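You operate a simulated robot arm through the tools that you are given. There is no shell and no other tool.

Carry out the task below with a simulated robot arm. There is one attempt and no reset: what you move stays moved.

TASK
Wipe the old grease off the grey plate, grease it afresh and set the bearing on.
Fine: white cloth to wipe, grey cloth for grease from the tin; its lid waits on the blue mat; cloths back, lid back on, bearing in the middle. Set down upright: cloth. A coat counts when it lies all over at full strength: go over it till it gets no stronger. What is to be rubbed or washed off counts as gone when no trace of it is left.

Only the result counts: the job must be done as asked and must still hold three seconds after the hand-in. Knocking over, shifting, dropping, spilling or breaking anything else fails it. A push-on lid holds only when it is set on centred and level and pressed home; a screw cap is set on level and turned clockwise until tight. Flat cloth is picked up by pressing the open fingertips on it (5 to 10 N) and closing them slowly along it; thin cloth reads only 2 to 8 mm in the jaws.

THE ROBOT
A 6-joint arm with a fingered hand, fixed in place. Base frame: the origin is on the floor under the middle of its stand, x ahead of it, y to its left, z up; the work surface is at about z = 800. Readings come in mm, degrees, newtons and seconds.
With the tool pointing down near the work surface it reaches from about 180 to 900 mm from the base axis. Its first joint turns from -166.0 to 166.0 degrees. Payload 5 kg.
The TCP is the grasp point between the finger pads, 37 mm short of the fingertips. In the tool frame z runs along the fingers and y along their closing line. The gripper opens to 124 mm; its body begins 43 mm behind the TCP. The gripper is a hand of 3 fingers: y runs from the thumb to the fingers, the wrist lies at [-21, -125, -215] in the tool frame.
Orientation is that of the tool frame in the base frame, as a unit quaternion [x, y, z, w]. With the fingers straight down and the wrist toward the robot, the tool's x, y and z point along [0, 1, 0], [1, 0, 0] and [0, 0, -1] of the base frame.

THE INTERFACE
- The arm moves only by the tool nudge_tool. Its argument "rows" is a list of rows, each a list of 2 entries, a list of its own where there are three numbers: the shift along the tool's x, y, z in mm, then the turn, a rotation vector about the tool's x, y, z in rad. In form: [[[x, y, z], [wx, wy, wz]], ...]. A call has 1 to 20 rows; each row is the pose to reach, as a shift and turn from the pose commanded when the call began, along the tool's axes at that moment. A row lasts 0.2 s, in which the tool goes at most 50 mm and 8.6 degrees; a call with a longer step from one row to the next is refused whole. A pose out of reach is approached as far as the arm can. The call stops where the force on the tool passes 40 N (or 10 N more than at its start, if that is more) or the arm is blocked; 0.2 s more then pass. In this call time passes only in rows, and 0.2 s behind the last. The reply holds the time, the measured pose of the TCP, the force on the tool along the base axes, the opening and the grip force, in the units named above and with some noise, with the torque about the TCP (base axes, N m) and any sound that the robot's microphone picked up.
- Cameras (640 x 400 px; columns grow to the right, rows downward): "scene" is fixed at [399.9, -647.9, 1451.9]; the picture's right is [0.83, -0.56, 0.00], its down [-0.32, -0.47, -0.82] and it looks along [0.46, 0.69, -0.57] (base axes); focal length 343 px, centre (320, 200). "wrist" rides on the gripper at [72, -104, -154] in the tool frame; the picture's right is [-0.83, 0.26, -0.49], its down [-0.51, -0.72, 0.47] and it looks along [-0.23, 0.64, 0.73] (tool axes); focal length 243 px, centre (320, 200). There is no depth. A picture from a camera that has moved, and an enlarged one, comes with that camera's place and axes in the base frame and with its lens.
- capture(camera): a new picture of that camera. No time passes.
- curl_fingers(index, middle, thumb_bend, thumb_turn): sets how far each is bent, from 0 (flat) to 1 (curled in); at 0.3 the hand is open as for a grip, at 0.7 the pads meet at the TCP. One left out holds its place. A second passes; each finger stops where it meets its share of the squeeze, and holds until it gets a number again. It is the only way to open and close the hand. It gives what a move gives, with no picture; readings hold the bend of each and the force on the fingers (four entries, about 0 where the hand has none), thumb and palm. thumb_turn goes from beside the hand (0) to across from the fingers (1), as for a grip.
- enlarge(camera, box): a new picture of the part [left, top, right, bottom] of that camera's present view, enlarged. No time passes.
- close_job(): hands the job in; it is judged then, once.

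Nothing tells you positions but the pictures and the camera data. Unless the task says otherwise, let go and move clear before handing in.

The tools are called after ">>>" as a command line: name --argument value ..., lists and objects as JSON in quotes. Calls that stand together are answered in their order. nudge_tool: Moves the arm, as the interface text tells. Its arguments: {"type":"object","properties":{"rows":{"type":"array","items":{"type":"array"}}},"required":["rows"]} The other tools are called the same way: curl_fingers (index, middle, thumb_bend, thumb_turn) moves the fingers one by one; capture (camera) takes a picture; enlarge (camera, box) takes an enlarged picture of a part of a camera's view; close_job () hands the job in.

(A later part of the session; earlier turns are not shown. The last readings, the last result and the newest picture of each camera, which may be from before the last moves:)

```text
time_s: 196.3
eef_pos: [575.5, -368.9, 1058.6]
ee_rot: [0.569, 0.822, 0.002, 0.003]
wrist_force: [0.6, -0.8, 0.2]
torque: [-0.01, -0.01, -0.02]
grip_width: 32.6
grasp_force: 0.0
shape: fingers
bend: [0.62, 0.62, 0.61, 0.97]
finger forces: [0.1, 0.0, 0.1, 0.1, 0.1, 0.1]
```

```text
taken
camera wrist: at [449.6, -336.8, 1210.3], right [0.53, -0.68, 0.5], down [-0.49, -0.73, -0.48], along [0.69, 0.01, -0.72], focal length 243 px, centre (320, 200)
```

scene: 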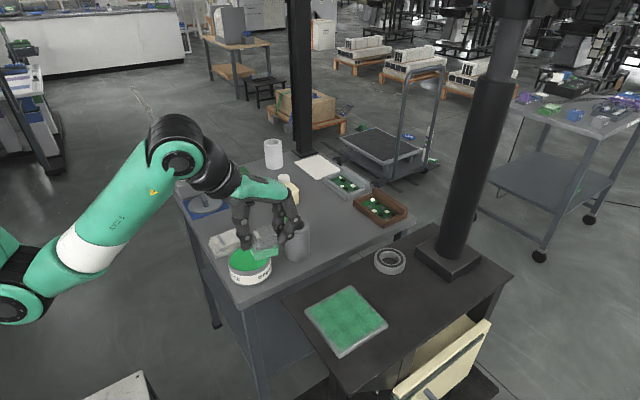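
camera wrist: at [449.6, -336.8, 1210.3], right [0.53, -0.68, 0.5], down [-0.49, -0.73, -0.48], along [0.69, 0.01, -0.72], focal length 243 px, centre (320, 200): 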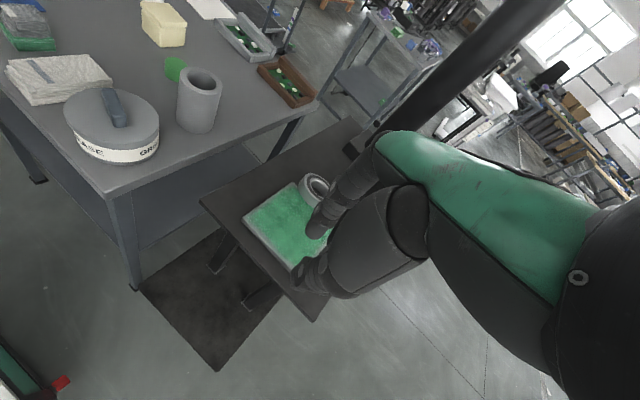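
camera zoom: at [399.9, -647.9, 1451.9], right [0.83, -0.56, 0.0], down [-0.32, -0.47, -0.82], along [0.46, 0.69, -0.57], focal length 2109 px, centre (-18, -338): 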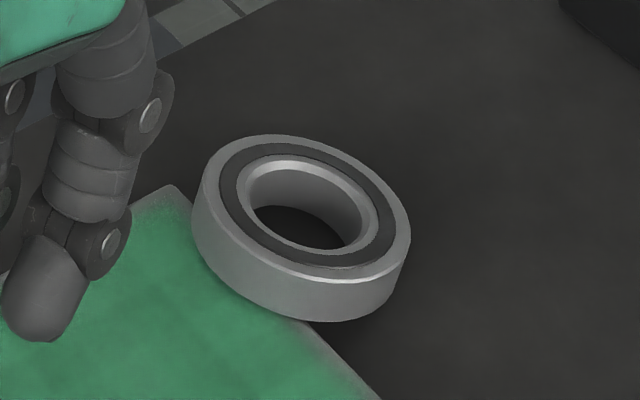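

The bearing is leaning on the plate's far edge; the plate has not moved and the coat looks intact. I'll open the hand, straddle the bearing, and push it off the plate edge onto the bench so it lies flat, then re-grip it more firmly.

>>> curl_fingers --index 0.42 --middle 0.42 --thumb_bend 0.42

>>> nudge_tool --rows '[[[-3, 36, 0], [0, 0, 0.07]], [[-6, 73, 0], [0, 0, 0.14]], [[-9, 110, 0], [0, 0, 0.21]], [[-12, 147, 0], [0, 0, 0.29]], [[-14, 183.4, 10], [0, 0, 0.362]], [[-14, 183.4, 45], [0, 0, 0.362]]]'

>>> enlarge --camera "scene" --box '[310, 210, 430, 340]'

>>> enlarge --camera "wrist" --box '[200, 150, 400, 340]'

```text
time_s: 197.3
eef_pos: [574.6, -367.8, 1057.8]
ee_rot: [0.57, 0.822, 0.002, 0.004]
wrist_force: [0.2, 0.7, -0.1]
torque: [0.01, -0.02, 0.03]
grip_width: 91.7
grasp_force: 0.1
shape: fingers
bend: [0.42, 0.42, 0.42, 0.97]
finger forces: [0.0, 0.0, 0.1, 0.0, 0.0, 0.0]
```

```text
time_s: 198.7
eef_pos: [753.1, -317.5, 1014.7]
ee_rot: [0.708, 0.706, 0.003, 0.004]
wrist_force: [-0.1, 0.8, -0.4]
torque: [0.0, -0.02, -0.01]
grip_width: 92.1
grasp_force: 0.0
shape: fingers
bend: [0.42, 0.42, 0.42, 0.97]
finger forces: [0.0, 0.0, 0.1, 0.0, 0.0, 0.1]
```

```text
3.08 times, centred on (370, 275) of scene
camera zoom: at [399.9, -647.9, 1451.9], right [0.83, -0.56, 0.0], down [-0.32, -0.47, -0.82], along [0.46, 0.69, -0.57], focal length 1054 px, centre (166, -31)
```

zoom: 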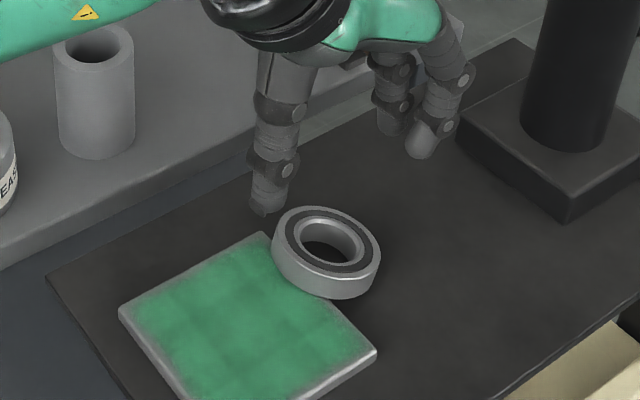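

```text
2.11 times, centred on (300, 245) of wrist
camera zoom: at [646.6, -244.5, 1166.3], right [0.25, -0.83, 0.5], down [-0.72, -0.51, -0.48], along [0.65, -0.23, -0.73], focal length 511 px, centre (362, 105)
```

zoom: 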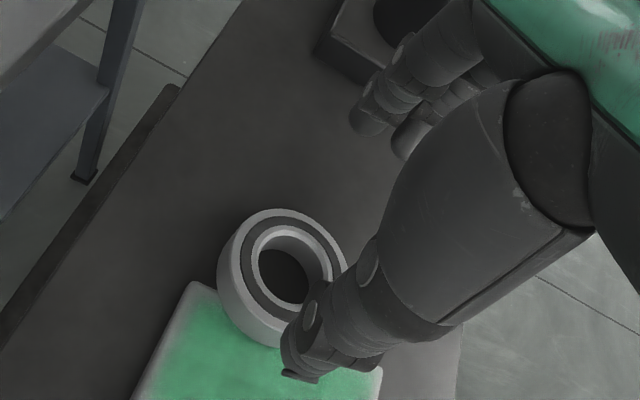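

>>> nudge_tool --rows '[[[-1, -1, 25], [0, 0, 0]], [[-1, -1, 45], [0, 0, 0]], [[-1, -1, 56], [0, 0, 0]]]'

>>> enlarge --camera "scene" --box '[330, 240, 410, 320]'

```text
time_s: 199.5
eef_pos: [750.0, -319.2, 957.8]
ee_rot: [0.707, 0.707, 0.004, 0.004]
wrist_force: [-0.4, 0.5, 0.1]
torque: [0.04, -0.01, 0.0]
grip_width: 92.4
grasp_force: 0.1
shape: fingers
bend: [0.42, 0.42, 0.42, 0.97]
finger forces: [0.0, 0.0, 0.1, 0.0, 0.0, 0.0]
```

```text
5.00 times, centred on (370, 280) of scene
camera zoom: at [399.9, -647.9, 1451.9], right [0.83, -0.56, 0.0], down [-0.32, -0.47, -0.82], along [0.46, 0.69, -0.57], focal length 1713 px, centre (70, -200)
```

zoom: 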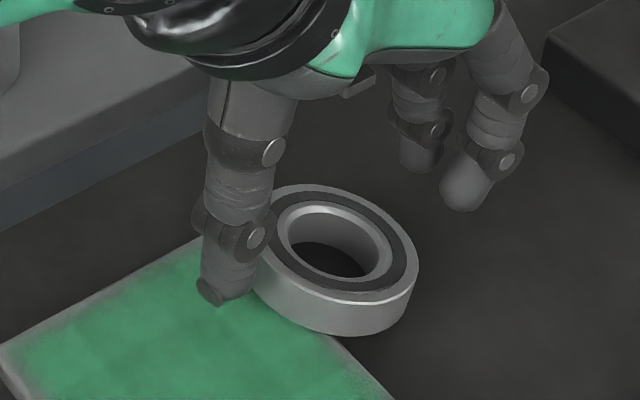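

>>> nudge_tool --rows '[[[0, 0, 2], [0, 0, 0]], [[0, 0, 3.5], [0, 0, 0]]]'

>>> nudge_tool --rows '[[[0, 4, 0], [0, 0, 0]], [[0, 8, 0], [0, 0, 0]], [[0, 12, 0], [0, 0, 0]]]'

>>> enlarge --camera "scene" --box '[330, 240, 410, 320]'

```text
time_s: 200.1
eef_pos: [750.6, -318.1, 955.2]
ee_rot: [0.707, 0.707, 0.003, 0.003]
wrist_force: [-1.1, 0.3, 0.2]
torque: [0.0, -0.01, 0.03]
grip_width: 92.3
grasp_force: 0.0
shape: fingers
bend: [0.42, 0.42, 0.42, 0.97]
finger forces: [0.0, 0.0, 0.0, 0.0, 0.1, 0.0]
```

```text
time_s: 200.9
eef_pos: [762.5, -317.7, 954.8]
ee_rot: [0.708, 0.706, 0.004, 0.004]
wrist_force: [-0.4, 0.6, 0.5]
torque: [-0.02, 0.01, -0.01]
grip_width: 93.1
grasp_force: 0.2
shape: fingers
bend: [0.42, 0.42, 0.42, 0.97]
finger forces: [0.1, 0.0, 0.1, 0.0, 0.9, 0.0]
```

```text
5.00 times, centred on (370, 280) of scene
camera zoom: at [399.9, -647.9, 1451.9], right [0.83, -0.56, 0.0], down [-0.32, -0.47, -0.82], along [0.46, 0.69, -0.57], focal length 1713 px, centre (70, -200)
```

zoom: 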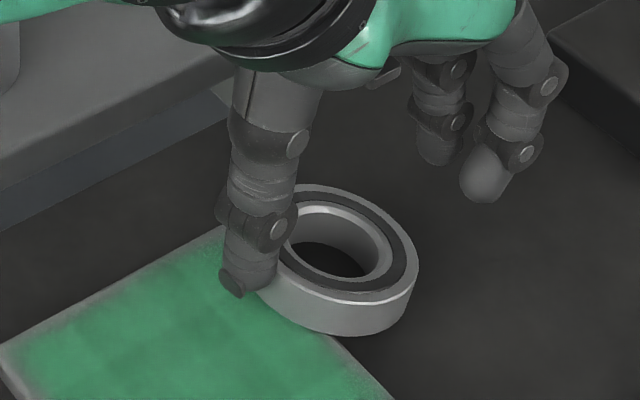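

>>> nudge_tool --rows '[[[0, 3, 0], [0, 0, 0]], [[0, 6, 0], [0, 0, 0]], [[0, 9, 0], [0, 0, 0]], [[0, 12, 0], [0, 0, 0]]]'

>>> enlarge --camera "scene" --box '[330, 240, 410, 320]'

```text
time_s: 201.9
eef_pos: [775.6, -318.9, 956.0]
ee_rot: [0.708, 0.707, 0.003, 0.004]
wrist_force: [-0.6, 0.1, -0.3]
torque: [0.01, 0.03, -0.01]
grip_width: 93.4
grasp_force: 0.1
shape: fingers
bend: [0.42, 0.42, 0.41, 0.97]
finger forces: [0.0, 0.0, 0.0, 0.0, 0.6, 0.0]
```

```text
5.00 times, centred on (370, 280) of scene
camera zoom: at [399.9, -647.9, 1451.9], right [0.83, -0.56, 0.0], down [-0.32, -0.47, -0.82], along [0.46, 0.69, -0.57], focal length 1713 px, centre (70, -200)
```

zoom: 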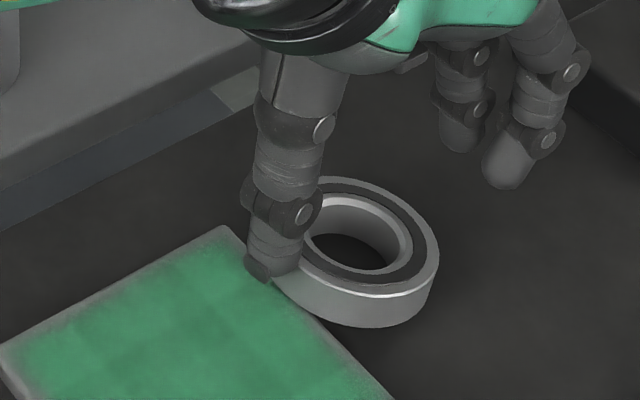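

>>> nudge_tool --rows '[[[0, 3, 0], [0, 0, 0]], [[0, 6, 0], [0, 0, 0]], [[0, 9, 0], [0, 0, 0]], [[0, 12, 0], [0, 0, 0]]]'

>>> enlarge --camera "scene" --box '[330, 240, 410, 320]'

```text
time_s: 202.9
eef_pos: [787.1, -318.4, 955.5]
ee_rot: [0.707, 0.707, 0.003, 0.004]
wrist_force: [-0.4, 0.7, 0.2]
torque: [0.02, 0.01, -0.05]
grip_width: 93.1
grasp_force: 0.1
shape: fingers
bend: [0.42, 0.42, 0.42, 0.97]
finger forces: [0.0, 0.0, 0.1, 0.0, 0.0, 0.0]
```

```text
5.00 times, centred on (370, 280) of scene
camera zoom: at [399.9, -647.9, 1451.9], right [0.83, -0.56, 0.0], down [-0.32, -0.47, -0.82], along [0.46, 0.69, -0.57], focal length 1713 px, centre (70, -200)
```

zoom: 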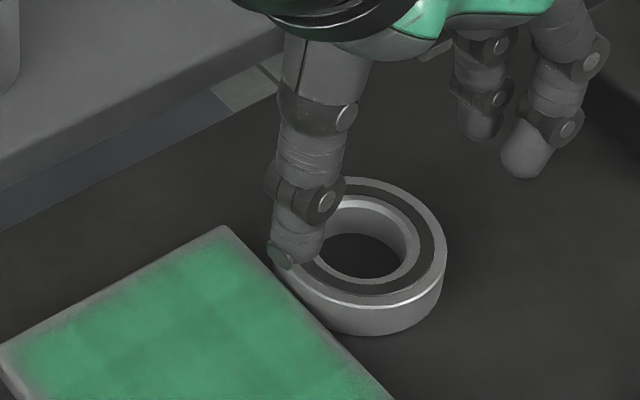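

The bearing now lies flat on the bench just off the plate, near (765, -318). I'll rise and turn the hand about 70° so the thumb and fingers can go down beside it clear of the plate.

>>> nudge_tool --rows '[[[0, 0, -15], [0, 0, 0]], [[0, 0, -45], [0, 0, 0]], [[0, -5, -55], [0, 0, 0.13]], [[0, -8, -55], [0, 0, 0.26]], [[0, -12, -55], [0, 0, 0.4]], [[0, -16, -55], [0, 0, 0.54]], [[0, -20, -55], [0, 0, 0.68]], [[0, -22, -55], [0, 0, 0.82]], [[0, -22, -55], [0, 0, 0.96]], [[0, -22, -55], [0, 0, 1.1]], [[0, -22, -55], [0, 0, 1.22]]]'

>>> capture --camera "scene"

>>> capture --camera "wrist"

>>> enlarge --camera "scene" --box '[300, 230, 430, 360]'

```text
time_s: 205.3
eef_pos: [763.8, -318.5, 1010.2]
ee_rot: [0.985, 0.172, 0.005, 0.001]
wrist_force: [0.6, -0.8, 0.7]
torque: [0.03, 0.01, -0.01]
grip_width: 92.7
grasp_force: 0.2
shape: fingers
bend: [0.42, 0.42, 0.42, 0.97]
finger forces: [0.1, 0.1, 0.1, 0.1, 0.1, 0.0]
```

```text
taken
```

scene: 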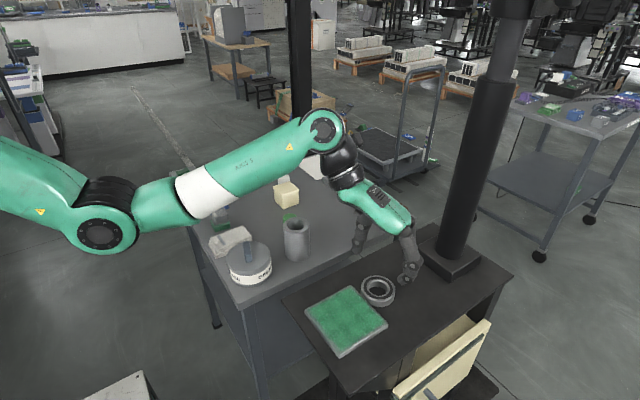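

```text
taken
camera wrist: at [794.6, -195.2, 1164.1], right [-0.7, -0.53, 0.49], down [-0.72, 0.51, -0.48], along [0.01, -0.68, -0.73], focal length 243 px, centre (320, 200)
```

wrist: 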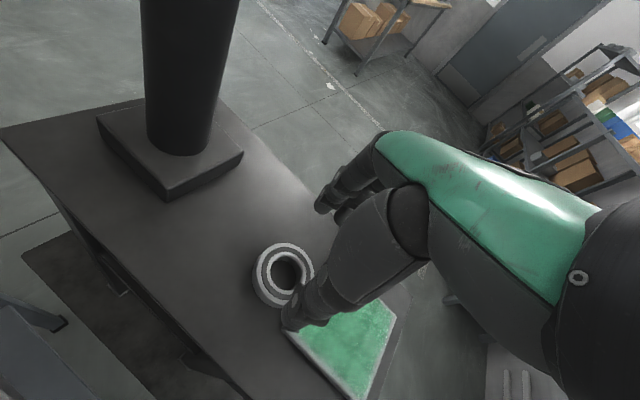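

```text
3.08 times, centred on (365, 295) of scene
camera zoom: at [399.9, -647.9, 1451.9], right [0.83, -0.56, 0.0], down [-0.32, -0.47, -0.82], along [0.46, 0.69, -0.57], focal length 1054 px, centre (182, -92)
```

zoom: 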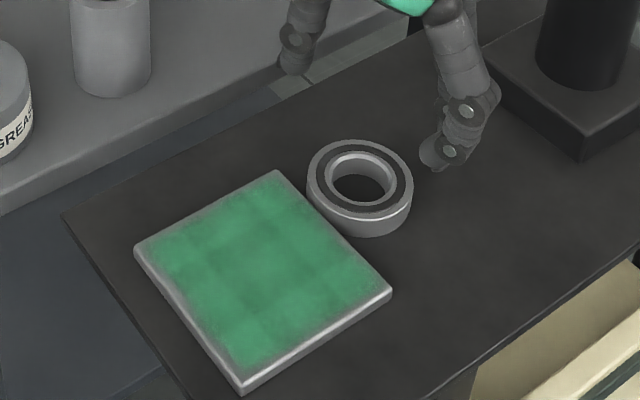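

>>> enlarge --camera "wrist" --box '[230, 220, 350, 340]'

>>> enlarge --camera "scene" --box '[345, 250, 425, 320]'

```text
3.33 times, centred on (290, 280) of wrist
camera zoom: at [794.6, -195.2, 1164.1], right [-0.7, -0.53, 0.49], down [-0.72, 0.51, -0.48], along [0.01, -0.68, -0.73], focal length 809 px, centre (420, -67)
```

zoom: 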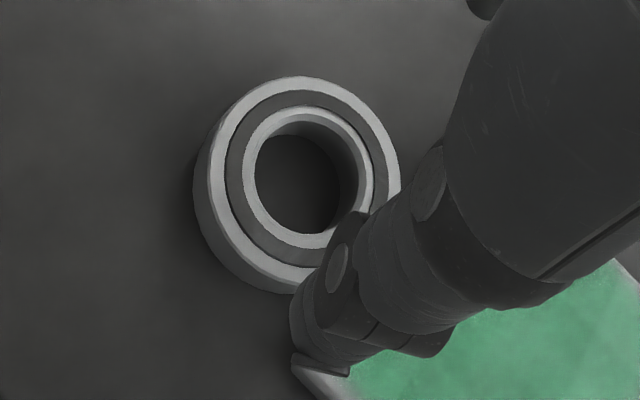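

```text
5.71 times, centred on (385, 285) of scene
camera zoom: at [399.9, -647.9, 1451.9], right [0.83, -0.56, 0.0], down [-0.32, -0.47, -0.82], along [0.46, 0.69, -0.57], focal length 1958 px, centre (-51, -286)
```

zoom: 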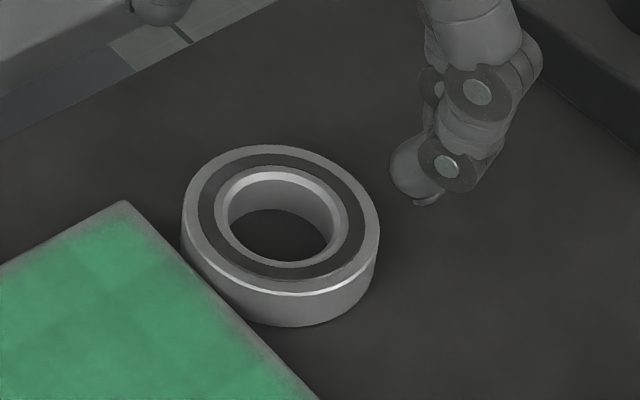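

>>> nudge_tool --rows '[[[-1, 1, 25], [0, 0, 0]], [[-1, 1, 45], [0, 0, 0]], [[-1, 1, 58], [0, 0, 0]]]'

>>> enlarge --camera "scene" --box '[335, 230, 425, 320]'

>>> enlarge --camera "wrist" --box '[200, 150, 400, 350]'

```text
time_s: 206.1
eef_pos: [764.0, -320.4, 953.1]
ee_rot: [0.985, 0.174, 0.005, 0.001]
wrist_force: [1.1, 0.1, 0.4]
torque: [0.0, -0.01, 0.01]
grip_width: 92.6
grasp_force: 0.1
shape: fingers
bend: [0.42, 0.42, 0.42, 0.97]
finger forces: [0.0, 0.0, 0.0, 0.1, 0.1, 0.0]
```

```text
4.44 times, centred on (380, 275) of scene
camera zoom: at [399.9, -647.9, 1451.9], right [0.83, -0.56, 0.0], down [-0.32, -0.47, -0.82], along [0.46, 0.69, -0.57], focal length 1523 px, centre (53, -133)
```

zoom: 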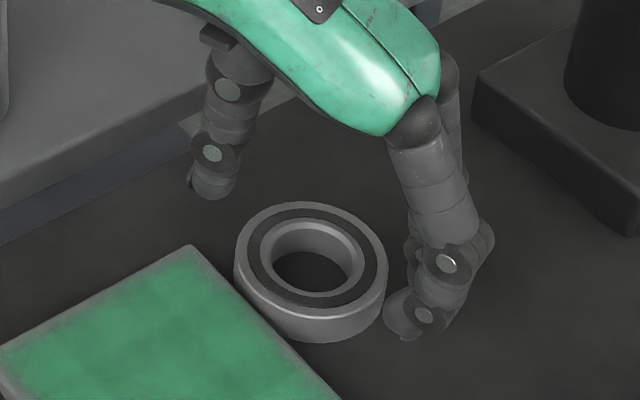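

```text
2.00 times, centred on (300, 250) of wrist
camera zoom: at [794.3, -196.5, 1107.1], right [-0.7, -0.53, 0.49], down [-0.72, 0.51, -0.48], along [0.01, -0.68, -0.73], focal length 485 px, centre (360, 100)
```

zoom: 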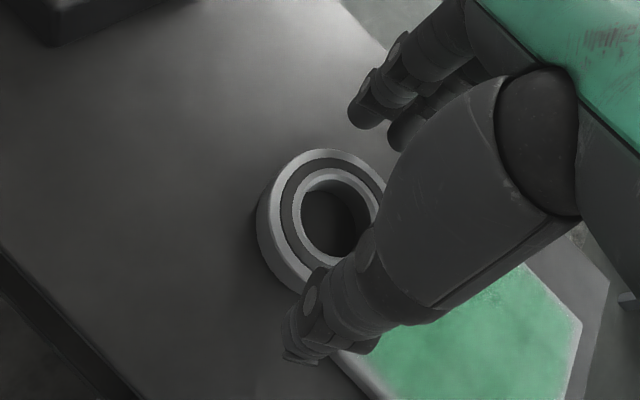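

>>> nudge_tool --rows '[[[0, 0, 4], [0, 0, 0]], [[0, 0, 7], [0, 0, 0]], [[0, 0, 9], [0, 0, 0]]]'

>>> enlarge --camera "scene" --box '[335, 230, 425, 320]'

```text
time_s: 206.9
eef_pos: [764.5, -318.6, 943.6]
ee_rot: [0.985, 0.173, 0.005, 0.001]
wrist_force: [1.3, -0.2, 0.0]
torque: [0.0, 0.03, 0.03]
grip_width: 92.8
grasp_force: 0.1
shape: fingers
bend: [0.42, 0.42, 0.42, 0.97]
finger forces: [0.0, 0.1, 0.1, 0.0, 0.0, 0.0]
```

```text
4.44 times, centred on (380, 275) of scene
camera zoom: at [399.9, -647.9, 1451.9], right [0.83, -0.56, 0.0], down [-0.32, -0.47, -0.82], along [0.46, 0.69, -0.57], focal length 1523 px, centre (53, -133)
```

zoom: 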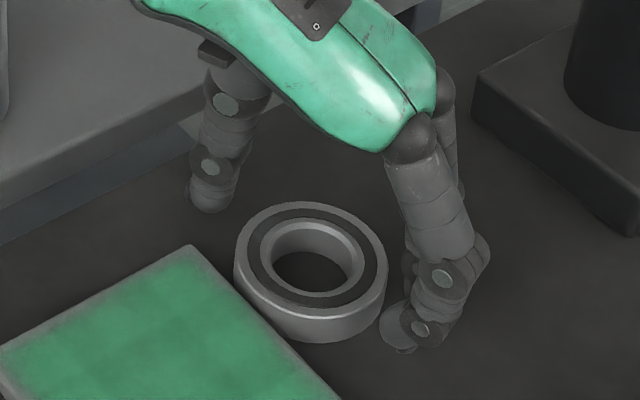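

>>> nudge_tool --rows '[[[0, 0, 2], [0, 0, 0]]]'

>>> curl_fingers --index 0.49 --middle 0.49 --thumb_bend 0.49

>>> curl_fingers --index 0.55 --middle 0.55 --thumb_bend 0.55

>>> enlarge --camera "scene" --box '[335, 230, 425, 320]'

```text
time_s: 207.3
eef_pos: [763.6, -318.8, 942.4]
ee_rot: [0.985, 0.173, 0.005, 0.001]
wrist_force: [-0.2, -0.2, 0.0]
torque: [0.02, 0.0, -0.03]
grip_width: 92.7
grasp_force: 0.2
shape: fingers
bend: [0.42, 0.42, 0.42, 0.97]
finger forces: [0.0, 0.0, 0.0, 0.0, 0.1, 0.1]
```

```text
time_s: 208.3
eef_pos: [763.2, -319.2, 941.7]
ee_rot: [0.985, 0.174, 0.005, 0.001]
wrist_force: [-0.2, -0.9, 0.2]
torque: [-0.01, 0.0, -0.02]
grip_width: 72.0
grasp_force: 0.4
shape: fingers
bend: [0.49, 0.49, 0.49, 0.97]
finger forces: [0.3, 0.1, 0.1, 0.0, 0.0, 0.0]
```

```text
time_s: 209.3
eef_pos: [764.8, -319.5, 942.0]
ee_rot: [0.985, 0.173, 0.004, 0.001]
wrist_force: [-0.4, -1.7, 1.2]
torque: [-0.03, 0.01, -0.03]
grip_width: 65.9
grasp_force: 5.0
shape: fingers
bend: [0.51, 0.53, 0.51, 0.97]
finger forces: [3.5, 2.3, 0.0, 0.0, 4.9, 0.0]
```

```text
4.44 times, centred on (380, 275) of scene
camera zoom: at [399.9, -647.9, 1451.9], right [0.83, -0.56, 0.0], down [-0.32, -0.47, -0.82], along [0.46, 0.69, -0.57], focal length 1523 px, centre (53, -133)
```

zoom: 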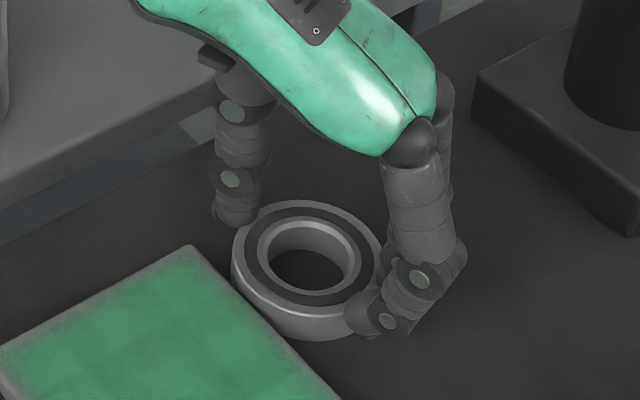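

>>> curl_fingers --index 0.65 --middle 0.65 --thumb_bend 0.65

>>> curl_fingers --index 0.78 --middle 0.78 --thumb_bend 0.78

>>> enlarge --camera "scene" --box '[345, 240, 415, 310]'

```text
time_s: 210.3
eef_pos: [764.2, -320.4, 943.0]
ee_rot: [0.985, 0.173, 0.006, 0.001]
wrist_force: [0.5, -2.7, 5.6]
torque: [0.05, 0.05, 0.03]
grip_width: 63.0
grasp_force: 17.3
shape: fingers
bend: [0.55, 0.58, 0.52, 0.96]
finger forces: [9.0, 9.2, 0.0, 0.1, 16.6, 0.0]
```

```text
time_s: 211.3
eef_pos: [763.5, -319.5, 942.6]
ee_rot: [0.985, 0.173, 0.005, 0.001]
wrist_force: [-1.3, -4.4, 9.2]
torque: [0.16, 0.15, -0.02]
grip_width: 62.0
grasp_force: 21.2
shape: fingers
bend: [0.55, 0.59, 0.52, 0.96]
finger forces: [9.2, 11.6, 0.0, 0.0, 20.8, 0.1]
```

```text
5.71 times, centred on (380, 275) of scene
camera zoom: at [399.9, -647.9, 1451.9], right [0.83, -0.56, 0.0], down [-0.32, -0.47, -0.82], along [0.46, 0.69, -0.57], focal length 1958 px, centre (-23, -229)
```

zoom: 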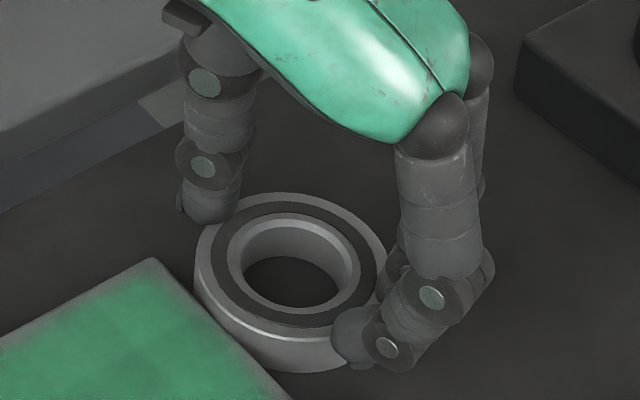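

The fingertips seem to be pushing on the bench while squeezing. I'll relax, raise about 3 mm, and squeeze again so the grip acts only on the bearing.

>>> curl_fingers --index 0.48 --middle 0.48 --thumb_bend 0.48

>>> nudge_tool --rows '[[[0, 0, -3.5], [0, 0, 0]]]'

>>> curl_fingers --index 0.55 --middle 0.55 --thumb_bend 0.55

>>> curl_fingers --index 0.66 --middle 0.66 --thumb_bend 0.66

>>> enlarge --camera "scene" --box '[345, 240, 415, 310]'

```text
time_s: 212.3
eef_pos: [763.8, -318.2, 941.3]
ee_rot: [0.985, 0.174, 0.005, 0.001]
wrist_force: [-0.2, 1.1, -0.8]
torque: [0.02, -0.01, 0.01]
grip_width: 74.6
grasp_force: 0.0
shape: fingers
bend: [0.48, 0.48, 0.47, 0.97]
finger forces: [0.0, 0.1, 0.0, 0.0, 0.7, 0.0]
```

```text
time_s: 212.7
eef_pos: [763.3, -319.9, 944.6]
ee_rot: [0.985, 0.173, 0.004, 0.001]
wrist_force: [-0.5, 0.3, 0.8]
torque: [0.02, -0.02, 0.02]
grip_width: 73.9
grasp_force: 0.0
shape: fingers
bend: [0.48, 0.48, 0.48, 0.97]
finger forces: [0.1, 0.0, 0.0, 0.0, 0.0, 0.0]
```

```text
time_s: 213.7
eef_pos: [763.2, -320.4, 945.5]
ee_rot: [0.985, 0.174, 0.004, 0.001]
wrist_force: [0.3, 0.5, 3.3]
torque: [0.07, 0.01, 0.04]
grip_width: 61.0
grasp_force: 3.0
shape: fingers
bend: [0.53, 0.54, 0.52, 0.97]
finger forces: [1.8, 0.7, 0.0, 0.0, 3.7, 0.1]
```

```text
time_s: 214.7
eef_pos: [765.3, -320.3, 947.8]
ee_rot: [0.985, 0.172, 0.007, 0.002]
wrist_force: [3.7, -7.8, 20.7]
torque: [-0.66, -0.1, 0.05]
grip_width: 41.8
grasp_force: 19.2
shape: fingers
bend: [0.6, 0.6, 0.59, 0.96]
finger forces: [8.2, 19.1, 0.0, 0.1, 11.3, 0.0]
```

```text
5.71 times, centred on (380, 275) of scene
camera zoom: at [399.9, -647.9, 1451.9], right [0.83, -0.56, 0.0], down [-0.32, -0.47, -0.82], along [0.46, 0.69, -0.57], focal length 1958 px, centre (-23, -229)
```

zoom: 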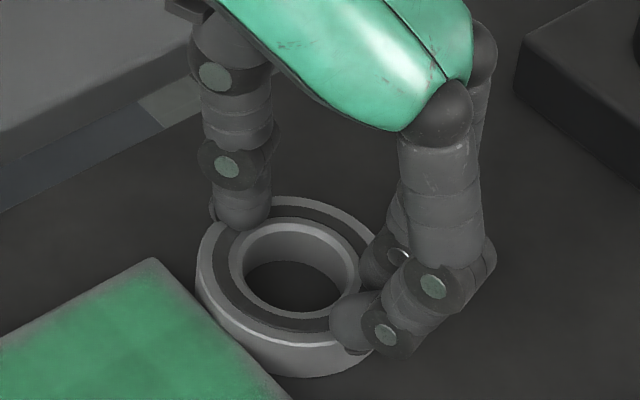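

The tips rode up over the bearing's edge, so they actually reach less deep than I assumed. I'll open and go about 10 mm lower before gripping.

>>> curl_fingers --index 0.44 --middle 0.44 --thumb_bend 0.44

>>> enlarge --camera "scene" --box '[335, 230, 425, 320]'

>>> enlarge --camera "wrist" --box '[200, 150, 400, 350]'

```text
time_s: 215.7
eef_pos: [763.4, -319.1, 944.9]
ee_rot: [0.985, 0.173, 0.004, 0.0]
wrist_force: [0.0, 0.0, 0.5]
torque: [0.01, -0.03, -0.02]
grip_width: 86.2
grasp_force: 0.1
shape: fingers
bend: [0.44, 0.44, 0.44, 0.97]
finger forces: [0.0, 0.1, 0.0, 0.0, 0.0, 0.0]
```

```text
4.44 times, centred on (380, 275) of scene
camera zoom: at [399.9, -647.9, 1451.9], right [0.83, -0.56, 0.0], down [-0.32, -0.47, -0.82], along [0.46, 0.69, -0.57], focal length 1523 px, centre (53, -133)
```

zoom: 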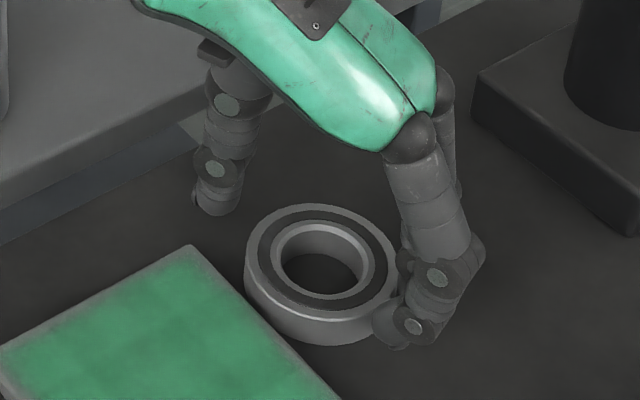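

```text
2.00 times, centred on (300, 250) of wrist
camera zoom: at [794.1, -196.3, 1098.7], right [-0.7, -0.53, 0.49], down [-0.72, 0.51, -0.48], along [0.01, -0.68, -0.73], focal length 485 px, centre (360, 100)
```

zoom: 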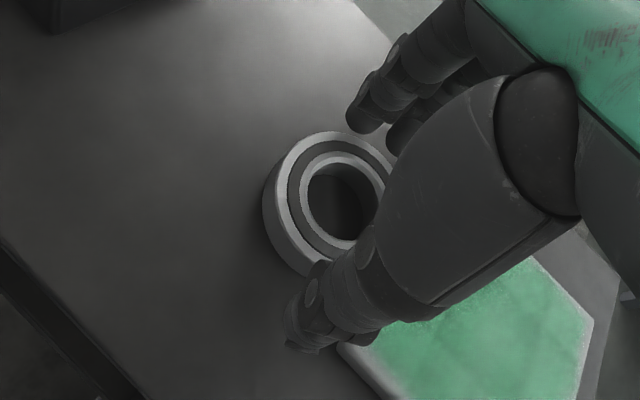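

>>> nudge_tool --rows '[[[4, 4.2, 0], [0, 0, 0]], [[4, 4.2, 4], [0, 0, 0]], [[4, 4.2, 8], [0, 0, 0]], [[4, 4.2, 10.5], [0, 0, 0]]]'

>>> enlarge --camera "scene" --box '[335, 230, 425, 320]'

```text
time_s: 216.7
eef_pos: [769.7, -322.1, 934.3]
ee_rot: [0.985, 0.173, 0.006, 0.001]
wrist_force: [0.1, 0.5, -0.6]
torque: [0.02, -0.02, -0.01]
grip_width: 86.2
grasp_force: 0.1
shape: fingers
bend: [0.44, 0.44, 0.44, 0.97]
finger forces: [0.1, 0.0, 0.1, 0.0, 0.0, 0.1]
```

```text
4.44 times, centred on (380, 275) of scene
camera zoom: at [399.9, -647.9, 1451.9], right [0.83, -0.56, 0.0], down [-0.32, -0.47, -0.82], along [0.46, 0.69, -0.57], focal length 1523 px, centre (53, -133)
```

zoom: 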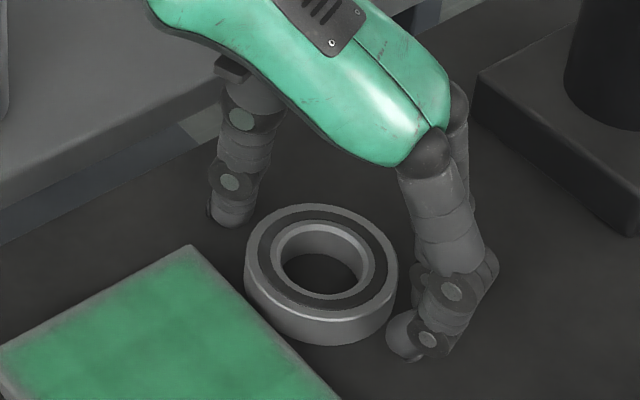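

>>> nudge_tool --rows '[[[0, 0, 1], [0, 0, 0]], [[0, 0, 2], [0, 0, 0]]]'

```text
time_s: 217.3
eef_pos: [770.5, -322.6, 933.2]
ee_rot: [0.985, 0.174, 0.006, 0.001]
wrist_force: [0.7, -0.2, 1.4]
torque: [-0.09, 0.02, -0.04]
grip_width: 86.3
grasp_force: 0.5
shape: fingers
bend: [0.44, 0.44, 0.44, 0.97]
finger forces: [0.0, 1.9, 0.0, 0.1, 0.0, 0.1]
```

The bench is touched at TCP z≈933. I'll raise 1.5 mm and close on the bearing.

>>> nudge_tool --rows '[[[0, 0, -1.8], [0, 0, 0]]]'

>>> curl_fingers --index 0.5 --middle 0.5 --thumb_bend 0.5

>>> curl_fingers --index 0.56 --middle 0.56 --thumb_bend 0.56

>>> enlarge --camera "scene" --box '[335, 230, 425, 320]'

```text
time_s: 217.7
eef_pos: [768.6, -322.8, 934.7]
ee_rot: [0.985, 0.173, 0.005, 0.002]
wrist_force: [0.0, 0.2, -0.4]
torque: [0.01, -0.01, 0.0]
grip_width: 86.4
grasp_force: 0.1
shape: fingers
bend: [0.44, 0.44, 0.44, 0.97]
finger forces: [0.0, 0.0, 0.0, 0.0, 0.1, 0.0]
```

```text
time_s: 218.7
eef_pos: [769.0, -320.9, 935.8]
ee_rot: [0.985, 0.173, 0.005, 0.0]
wrist_force: [0.2, 1.1, -0.1]
torque: [-0.03, -0.02, 0.02]
grip_width: 69.5
grasp_force: 0.1
shape: fingers
bend: [0.5, 0.5, 0.49, 0.97]
finger forces: [0.2, 0.1, 0.0, 0.0, 0.4, 0.0]
```

```text
time_s: 219.7
eef_pos: [769.5, -322.5, 934.6]
ee_rot: [0.985, 0.173, 0.004, 0.001]
wrist_force: [-0.3, -1.4, 0.2]
torque: [-0.07, 0.01, 0.03]
grip_width: 65.2
grasp_force: 7.6
shape: fingers
bend: [0.52, 0.53, 0.51, 0.97]
finger forces: [3.9, 3.9, 0.0, 0.0, 6.6, 0.0]
```

```text
4.44 times, centred on (380, 275) of scene
camera zoom: at [399.9, -647.9, 1451.9], right [0.83, -0.56, 0.0], down [-0.32, -0.47, -0.82], along [0.46, 0.69, -0.57], focal length 1523 px, centre (53, -133)
```

zoom: 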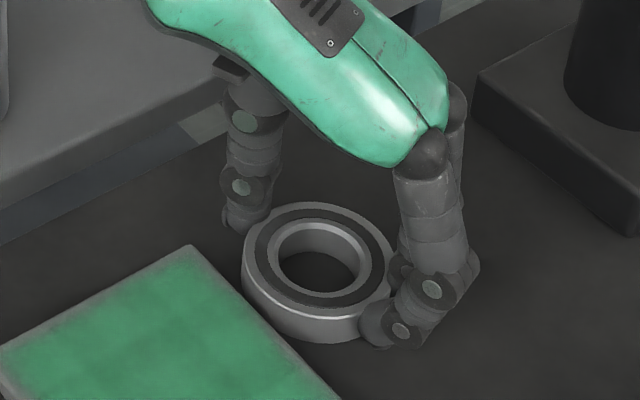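

This time there's no vertical reaction, so it's a clean grip low on the ring. I'll squeeze firmly.

>>> curl_fingers --index 0.68 --middle 0.68 --thumb_bend 0.68

>>> nudge_tool --rows '[[[0, 0, -1], [0, 0, 0]], [[0, 0, -3], [0, 0, 0]], [[0, 0, -6], [0, 0, 0]], [[0, 0, -9], [0, 0, 0]]]'

>>> enlarge --camera "scene" --box '[345, 240, 415, 310]'

```text
time_s: 220.7
eef_pos: [770.0, -322.1, 935.1]
ee_rot: [0.985, 0.173, 0.005, 0.001]
wrist_force: [0.3, -0.4, -0.6]
torque: [0.04, 0.08, -0.01]
grip_width: 63.6
grasp_force: 18.9
shape: fingers
bend: [0.56, 0.58, 0.51, 0.96]
finger forces: [9.6, 9.8, 0.1, 0.0, 18.2, 0.0]
```

```text
time_s: 221.7
eef_pos: [770.3, -321.6, 943.4]
ee_rot: [0.985, 0.174, 0.005, 0.001]
wrist_force: [0.3, -0.3, -3.5]
torque: [-0.05, -0.02, 0.01]
grip_width: 63.8
grasp_force: 18.7
shape: fingers
bend: [0.56, 0.59, 0.51, 0.96]
finger forces: [9.7, 9.3, 0.0, 0.0, 18.5, 0.0]
```

```text
5.71 times, centred on (380, 275) of scene
camera zoom: at [399.9, -647.9, 1451.9], right [0.83, -0.56, 0.0], down [-0.32, -0.47, -0.82], along [0.46, 0.69, -0.57], focal length 1958 px, centre (-23, -229)
```

zoom: 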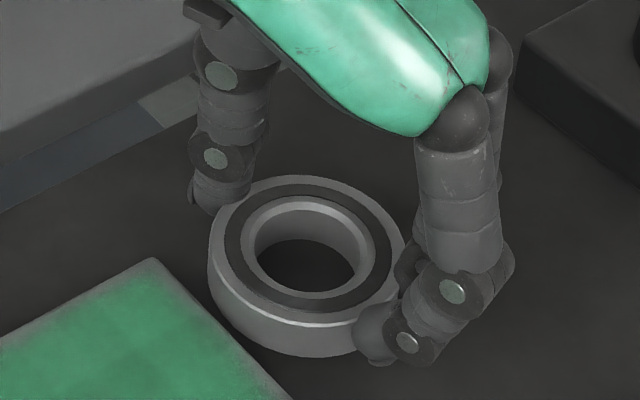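

The bearing lifts cleanly without slipping. I'll raise it slowly and carry it over the plate at low speed.

>>> nudge_tool --rows '[[[0, 0, -4], [0, 0, 0]], [[0, 0, -9], [0, 0, 0]], [[0, 0, -14], [0, 0, 0]], [[0, 0, -19], [0, 0, 0]], [[0, 0, -22], [0, 0, 0]]]'

>>> nudge_tool --rows '[[[-3, -0.7, 0], [0, 0, 0]], [[-8, -1.9, 0], [0, 0, 0]], [[-14, -3.3, 0], [0, 0, 0]], [[-21, -5, 0], [0, 0, 0]], [[-28, -6.6, 0], [0, 0, 0]], [[-35, -8.3, 0], [0, 0, 0]], [[-42, -9.9, 0], [0, 0, 0]], [[-49, -11.6, 0], [0, 0, 0]], [[-56, -13.2, 0], [0, 0, 0]], [[-63, -14.9, 0], [0, 0, 0]], [[-70, -16.5, 0], [0, 0, 0]], [[-77, -18.2, 0], [0, 0, 0]], [[-84, -19.8, 0], [0, 0, 0]], [[-90, -21.2, 0], [0, 0, 0]], [[-95, -22.4, 0], [0, 0, 0]], [[-98, -23.1, 0], [0, 0, 0]]]'

>>> enlarge --camera "scene" --box '[300, 240, 400, 360]'

>>> capture --camera "wrist"

```text
time_s: 222.9
eef_pos: [769.9, -322.1, 966.0]
ee_rot: [0.985, 0.173, 0.005, 0.002]
wrist_force: [-0.2, -0.1, -2.5]
torque: [-0.02, 0.0, 0.0]
grip_width: 63.7
grasp_force: 19.1
shape: fingers
bend: [0.56, 0.59, 0.51, 0.96]
finger forces: [9.8, 9.4, 0.0, 0.0, 18.6, 0.0]
```

```text
time_s: 226.3
eef_pos: [668.2, -333.5, 964.1]
ee_rot: [0.985, 0.173, 0.004, 0.001]
wrist_force: [0.1, -0.1, -2.9]
torque: [-0.02, 0.0, 0.01]
grip_width: 63.4
grasp_force: 18.5
shape: fingers
bend: [0.56, 0.59, 0.51, 0.96]
finger forces: [9.8, 9.4, 0.0, 0.0, 18.4, 0.0]
```

```text
3.33 times, centred on (350, 300) of scene
camera zoom: at [399.9, -647.9, 1451.9], right [0.83, -0.56, 0.0], down [-0.32, -0.47, -0.82], along [0.46, 0.69, -0.57], focal length 1142 px, centre (220, -133)
```

zoom: 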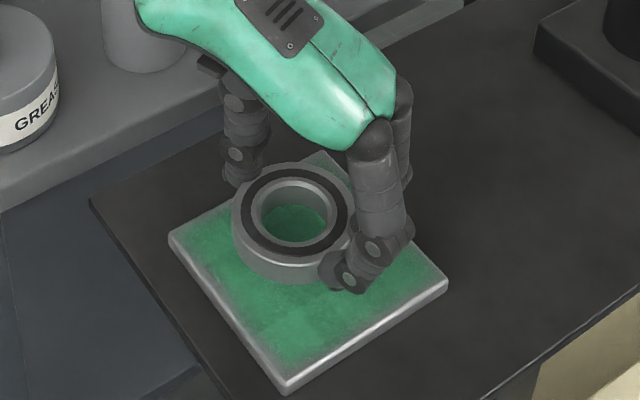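

```text
taken
camera wrist: at [699.2, -211.4, 1117.9], right [-0.7, -0.53, 0.49], down [-0.72, 0.51, -0.48], along [0.01, -0.68, -0.73], focal length 243 px, centre (320, 200)
```

wrist: 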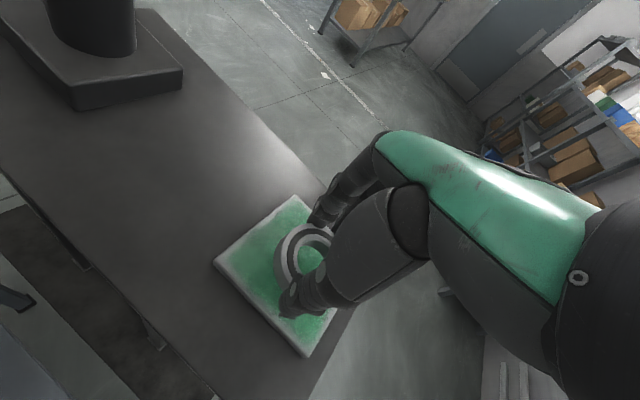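

>>> enlarge --camera "scene" --box '[300, 270, 395, 360]'

>>> enlarge --camera "wrist" --box '[200, 180, 370, 360]'

```text
4.44 times, centred on (348, 315) of scene
camera zoom: at [399.9, -647.9, 1451.9], right [0.83, -0.56, 0.0], down [-0.32, -0.47, -0.82], along [0.46, 0.69, -0.57], focal length 1523 px, centre (198, -311)
```

zoom: 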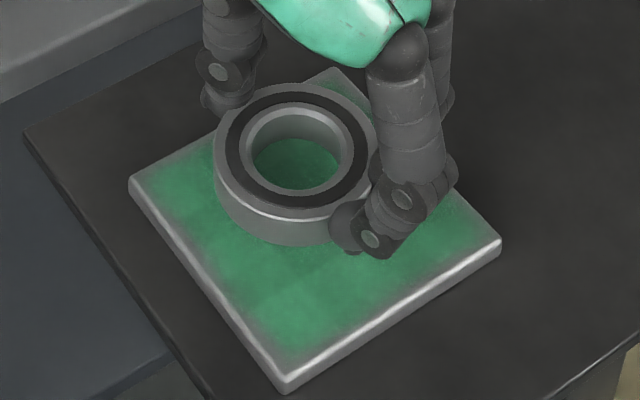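

```text
2.22 times, centred on (285, 270) of wrist
camera zoom: at [699.2, -211.4, 1117.9], right [-0.7, -0.53, 0.49], down [-0.72, 0.51, -0.48], along [0.01, -0.68, -0.73], focal length 539 px, centre (398, 44)
```

zoom: 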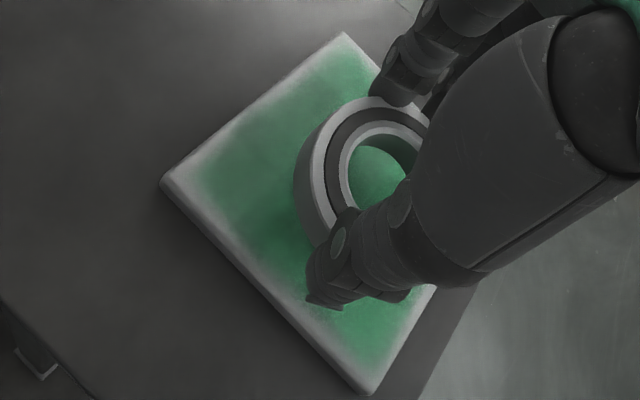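

The bearing sits about 9 mm off the plate's centre line toward the thumb. I'll shift accordingly, lower to just above the plate and check.

>>> nudge_tool --rows '[[[0.2, 3, 0], [0, 0, 0]], [[0.4, 6, 0], [0, 0, 0]], [[0.5, 9.2, 0], [0, 0, 0]], [[0.5, 9.2, 4], [0, 0, 0]], [[0.5, 9.2, 8], [0, 0, 0]], [[0.5, 9.2, 12], [0, 0, 0]], [[0.5, 9.2, 14], [0, 0, 0]]]'

>>> enlarge --camera "scene" --box '[300, 270, 395, 360]'

>>> enlarge --camera "wrist" --box '[200, 180, 370, 360]'

```text
time_s: 227.9
eef_pos: [673.1, -343.1, 950.5]
ee_rot: [0.985, 0.174, 0.005, 0.0]
wrist_force: [0.4, 0.4, -3.2]
torque: [-0.03, 0.0, 0.03]
grip_width: 63.5
grasp_force: 18.8
shape: fingers
bend: [0.56, 0.59, 0.51, 0.96]
finger forces: [9.7, 9.5, 0.0, 0.0, 18.4, 0.0]
```

```text
4.44 times, centred on (348, 315) of scene
camera zoom: at [399.9, -647.9, 1451.9], right [0.83, -0.56, 0.0], down [-0.32, -0.47, -0.82], along [0.46, 0.69, -0.57], focal length 1523 px, centre (198, -311)
```

zoom: 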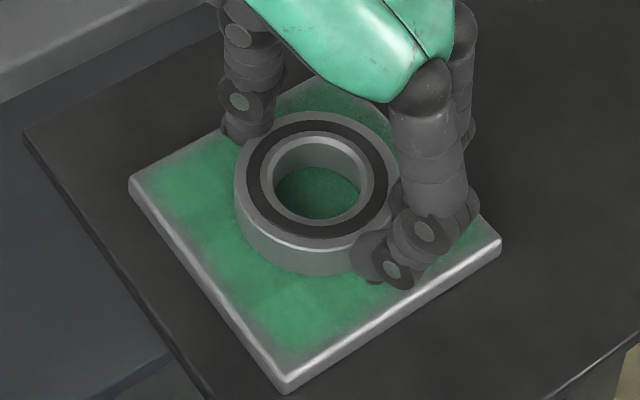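

```text
2.22 times, centred on (285, 270) of wrist
camera zoom: at [704.5, -219.6, 1104.0], right [-0.7, -0.53, 0.49], down [-0.72, 0.51, -0.48], along [0.01, -0.68, -0.73], focal length 539 px, centre (398, 44)
```

zoom: 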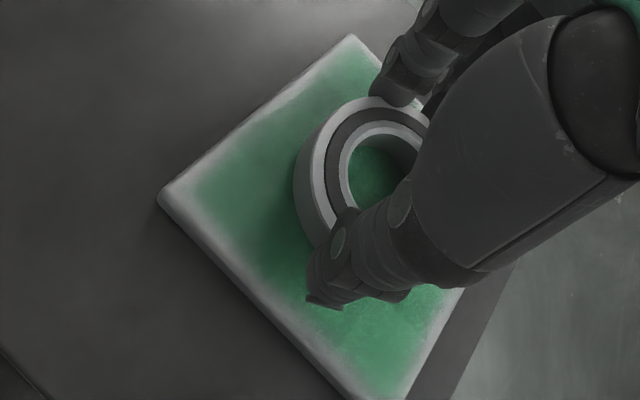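

The bearing is centred over the plate within about 1–2 mm. I'll lower it gently until it touches.

>>> nudge_tool --rows '[[[0, 0.8, 1.5], [0, 0, 0]], [[0, 0.8, 2.5], [0, 0, 0]]]'

```text
time_s: 228.5
eef_pos: [672.9, -343.5, 946.8]
ee_rot: [0.985, 0.174, 0.005, 0.001]
wrist_force: [0.8, 1.0, -2.4]
torque: [-0.03, -0.03, 0.0]
grip_width: 63.4
grasp_force: 19.2
shape: fingers
bend: [0.56, 0.59, 0.51, 0.96]
finger forces: [9.8, 9.5, 0.0, 0.0, 18.5, 0.1]
```

>>> nudge_tool --rows '[[[0, 0, 0.7], [0, 0, 0]], [[0, 0, 1.3], [0, 0, 0]]]'

```text
time_s: 229.1
eef_pos: [673.9, -343.3, 947.1]
ee_rot: [0.985, 0.174, 0.005, 0.001]
wrist_force: [-0.1, 0.1, -0.2]
torque: [0.08, 0.1, -0.03]
grip_width: 63.7
grasp_force: 19.0
shape: fingers
bend: [0.56, 0.59, 0.51, 0.96]
finger forces: [9.5, 9.7, 0.0, 0.0, 18.7, 0.0]
```

>>> nudge_tool --rows '[[[0, 0, 0.6], [0, 0, 0]]]'

>>> curl_fingers --index 0.52 --middle 0.53 --thumb_bend 0.49

>>> enlarge --camera "scene" --box '[300, 270, 395, 360]'

```text
time_s: 229.5
eef_pos: [673.7, -342.5, 946.3]
ee_rot: [0.985, 0.173, 0.006, 0.001]
wrist_force: [0.3, -1.4, 2.4]
torque: [0.08, 0.08, 0.0]
grip_width: 63.4
grasp_force: 18.6
shape: fingers
bend: [0.56, 0.59, 0.51, 0.96]
finger forces: [9.9, 10.1, 0.1, 0.1, 18.2, 0.0]
```

```text
time_s: 230.5
eef_pos: [673.4, -342.4, 946.9]
ee_rot: [0.985, 0.174, 0.005, 0.0]
wrist_force: [0.2, 1.8, 0.8]
torque: [0.09, 0.0, -0.02]
grip_width: 68.5
grasp_force: 1.4
shape: fingers
bend: [0.52, 0.53, 0.48, 0.97]
finger forces: [0.2, 0.2, 0.1, 0.0, 1.8, 0.0]
```

```text
4.44 times, centred on (348, 315) of scene
camera zoom: at [399.9, -647.9, 1451.9], right [0.83, -0.56, 0.0], down [-0.32, -0.47, -0.82], along [0.46, 0.69, -0.57], focal length 1523 px, centre (198, -311)
```

zoom: 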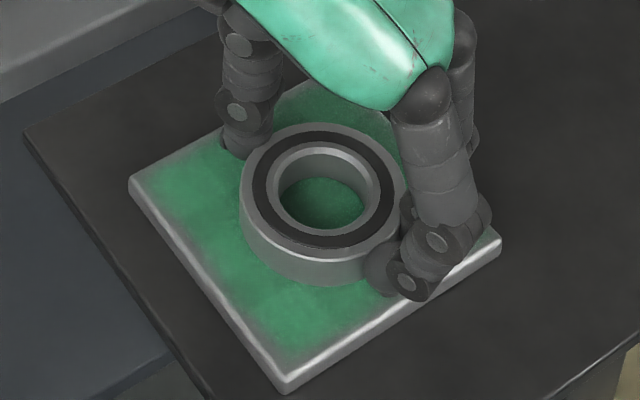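

The thumb nudged it about 4 mm while opening. I'll open the thumb further and use the fingers to ease the bearing back to the middle.

>>> curl_fingers --thumb_bend 0.44

>>> nudge_tool --rows '[[[0, -1.5, 0], [0, 0, 0]], [[0, -3, 0], [0, 0, 0]], [[0, -4.5, 0], [0, 0, 0]]]'

>>> enlarge --camera "scene" --box '[300, 270, 395, 360]'

```text
time_s: 231.5
eef_pos: [674.6, -342.7, 946.4]
ee_rot: [0.985, 0.174, 0.004, 0.001]
wrist_force: [-0.2, -0.3, 0.8]
torque: [0.01, -0.02, 0.01]
grip_width: 73.6
grasp_force: 0.5
shape: fingers
bend: [0.52, 0.53, 0.44, 0.97]
finger forces: [0.2, 0.2, 0.0, 0.0, 0.0, 0.0]
```

```text
time_s: 232.3
eef_pos: [670.5, -338.7, 945.8]
ee_rot: [0.985, 0.174, 0.005, 0.001]
wrist_force: [1.0, -1.7, -0.6]
torque: [-0.03, 0.01, 0.01]
grip_width: 73.8
grasp_force: 0.5
shape: fingers
bend: [0.52, 0.53, 0.44, 0.97]
finger forces: [0.5, 0.8, 0.0, 0.0, 0.1, 0.0]
```

```text
4.44 times, centred on (348, 315) of scene
camera zoom: at [399.9, -647.9, 1451.9], right [0.83, -0.56, 0.0], down [-0.32, -0.47, -0.82], along [0.46, 0.69, -0.57], focal length 1523 px, centre (198, -311)
```

zoom: 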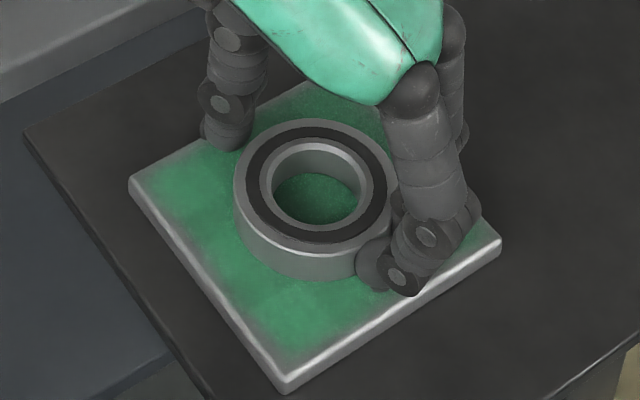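

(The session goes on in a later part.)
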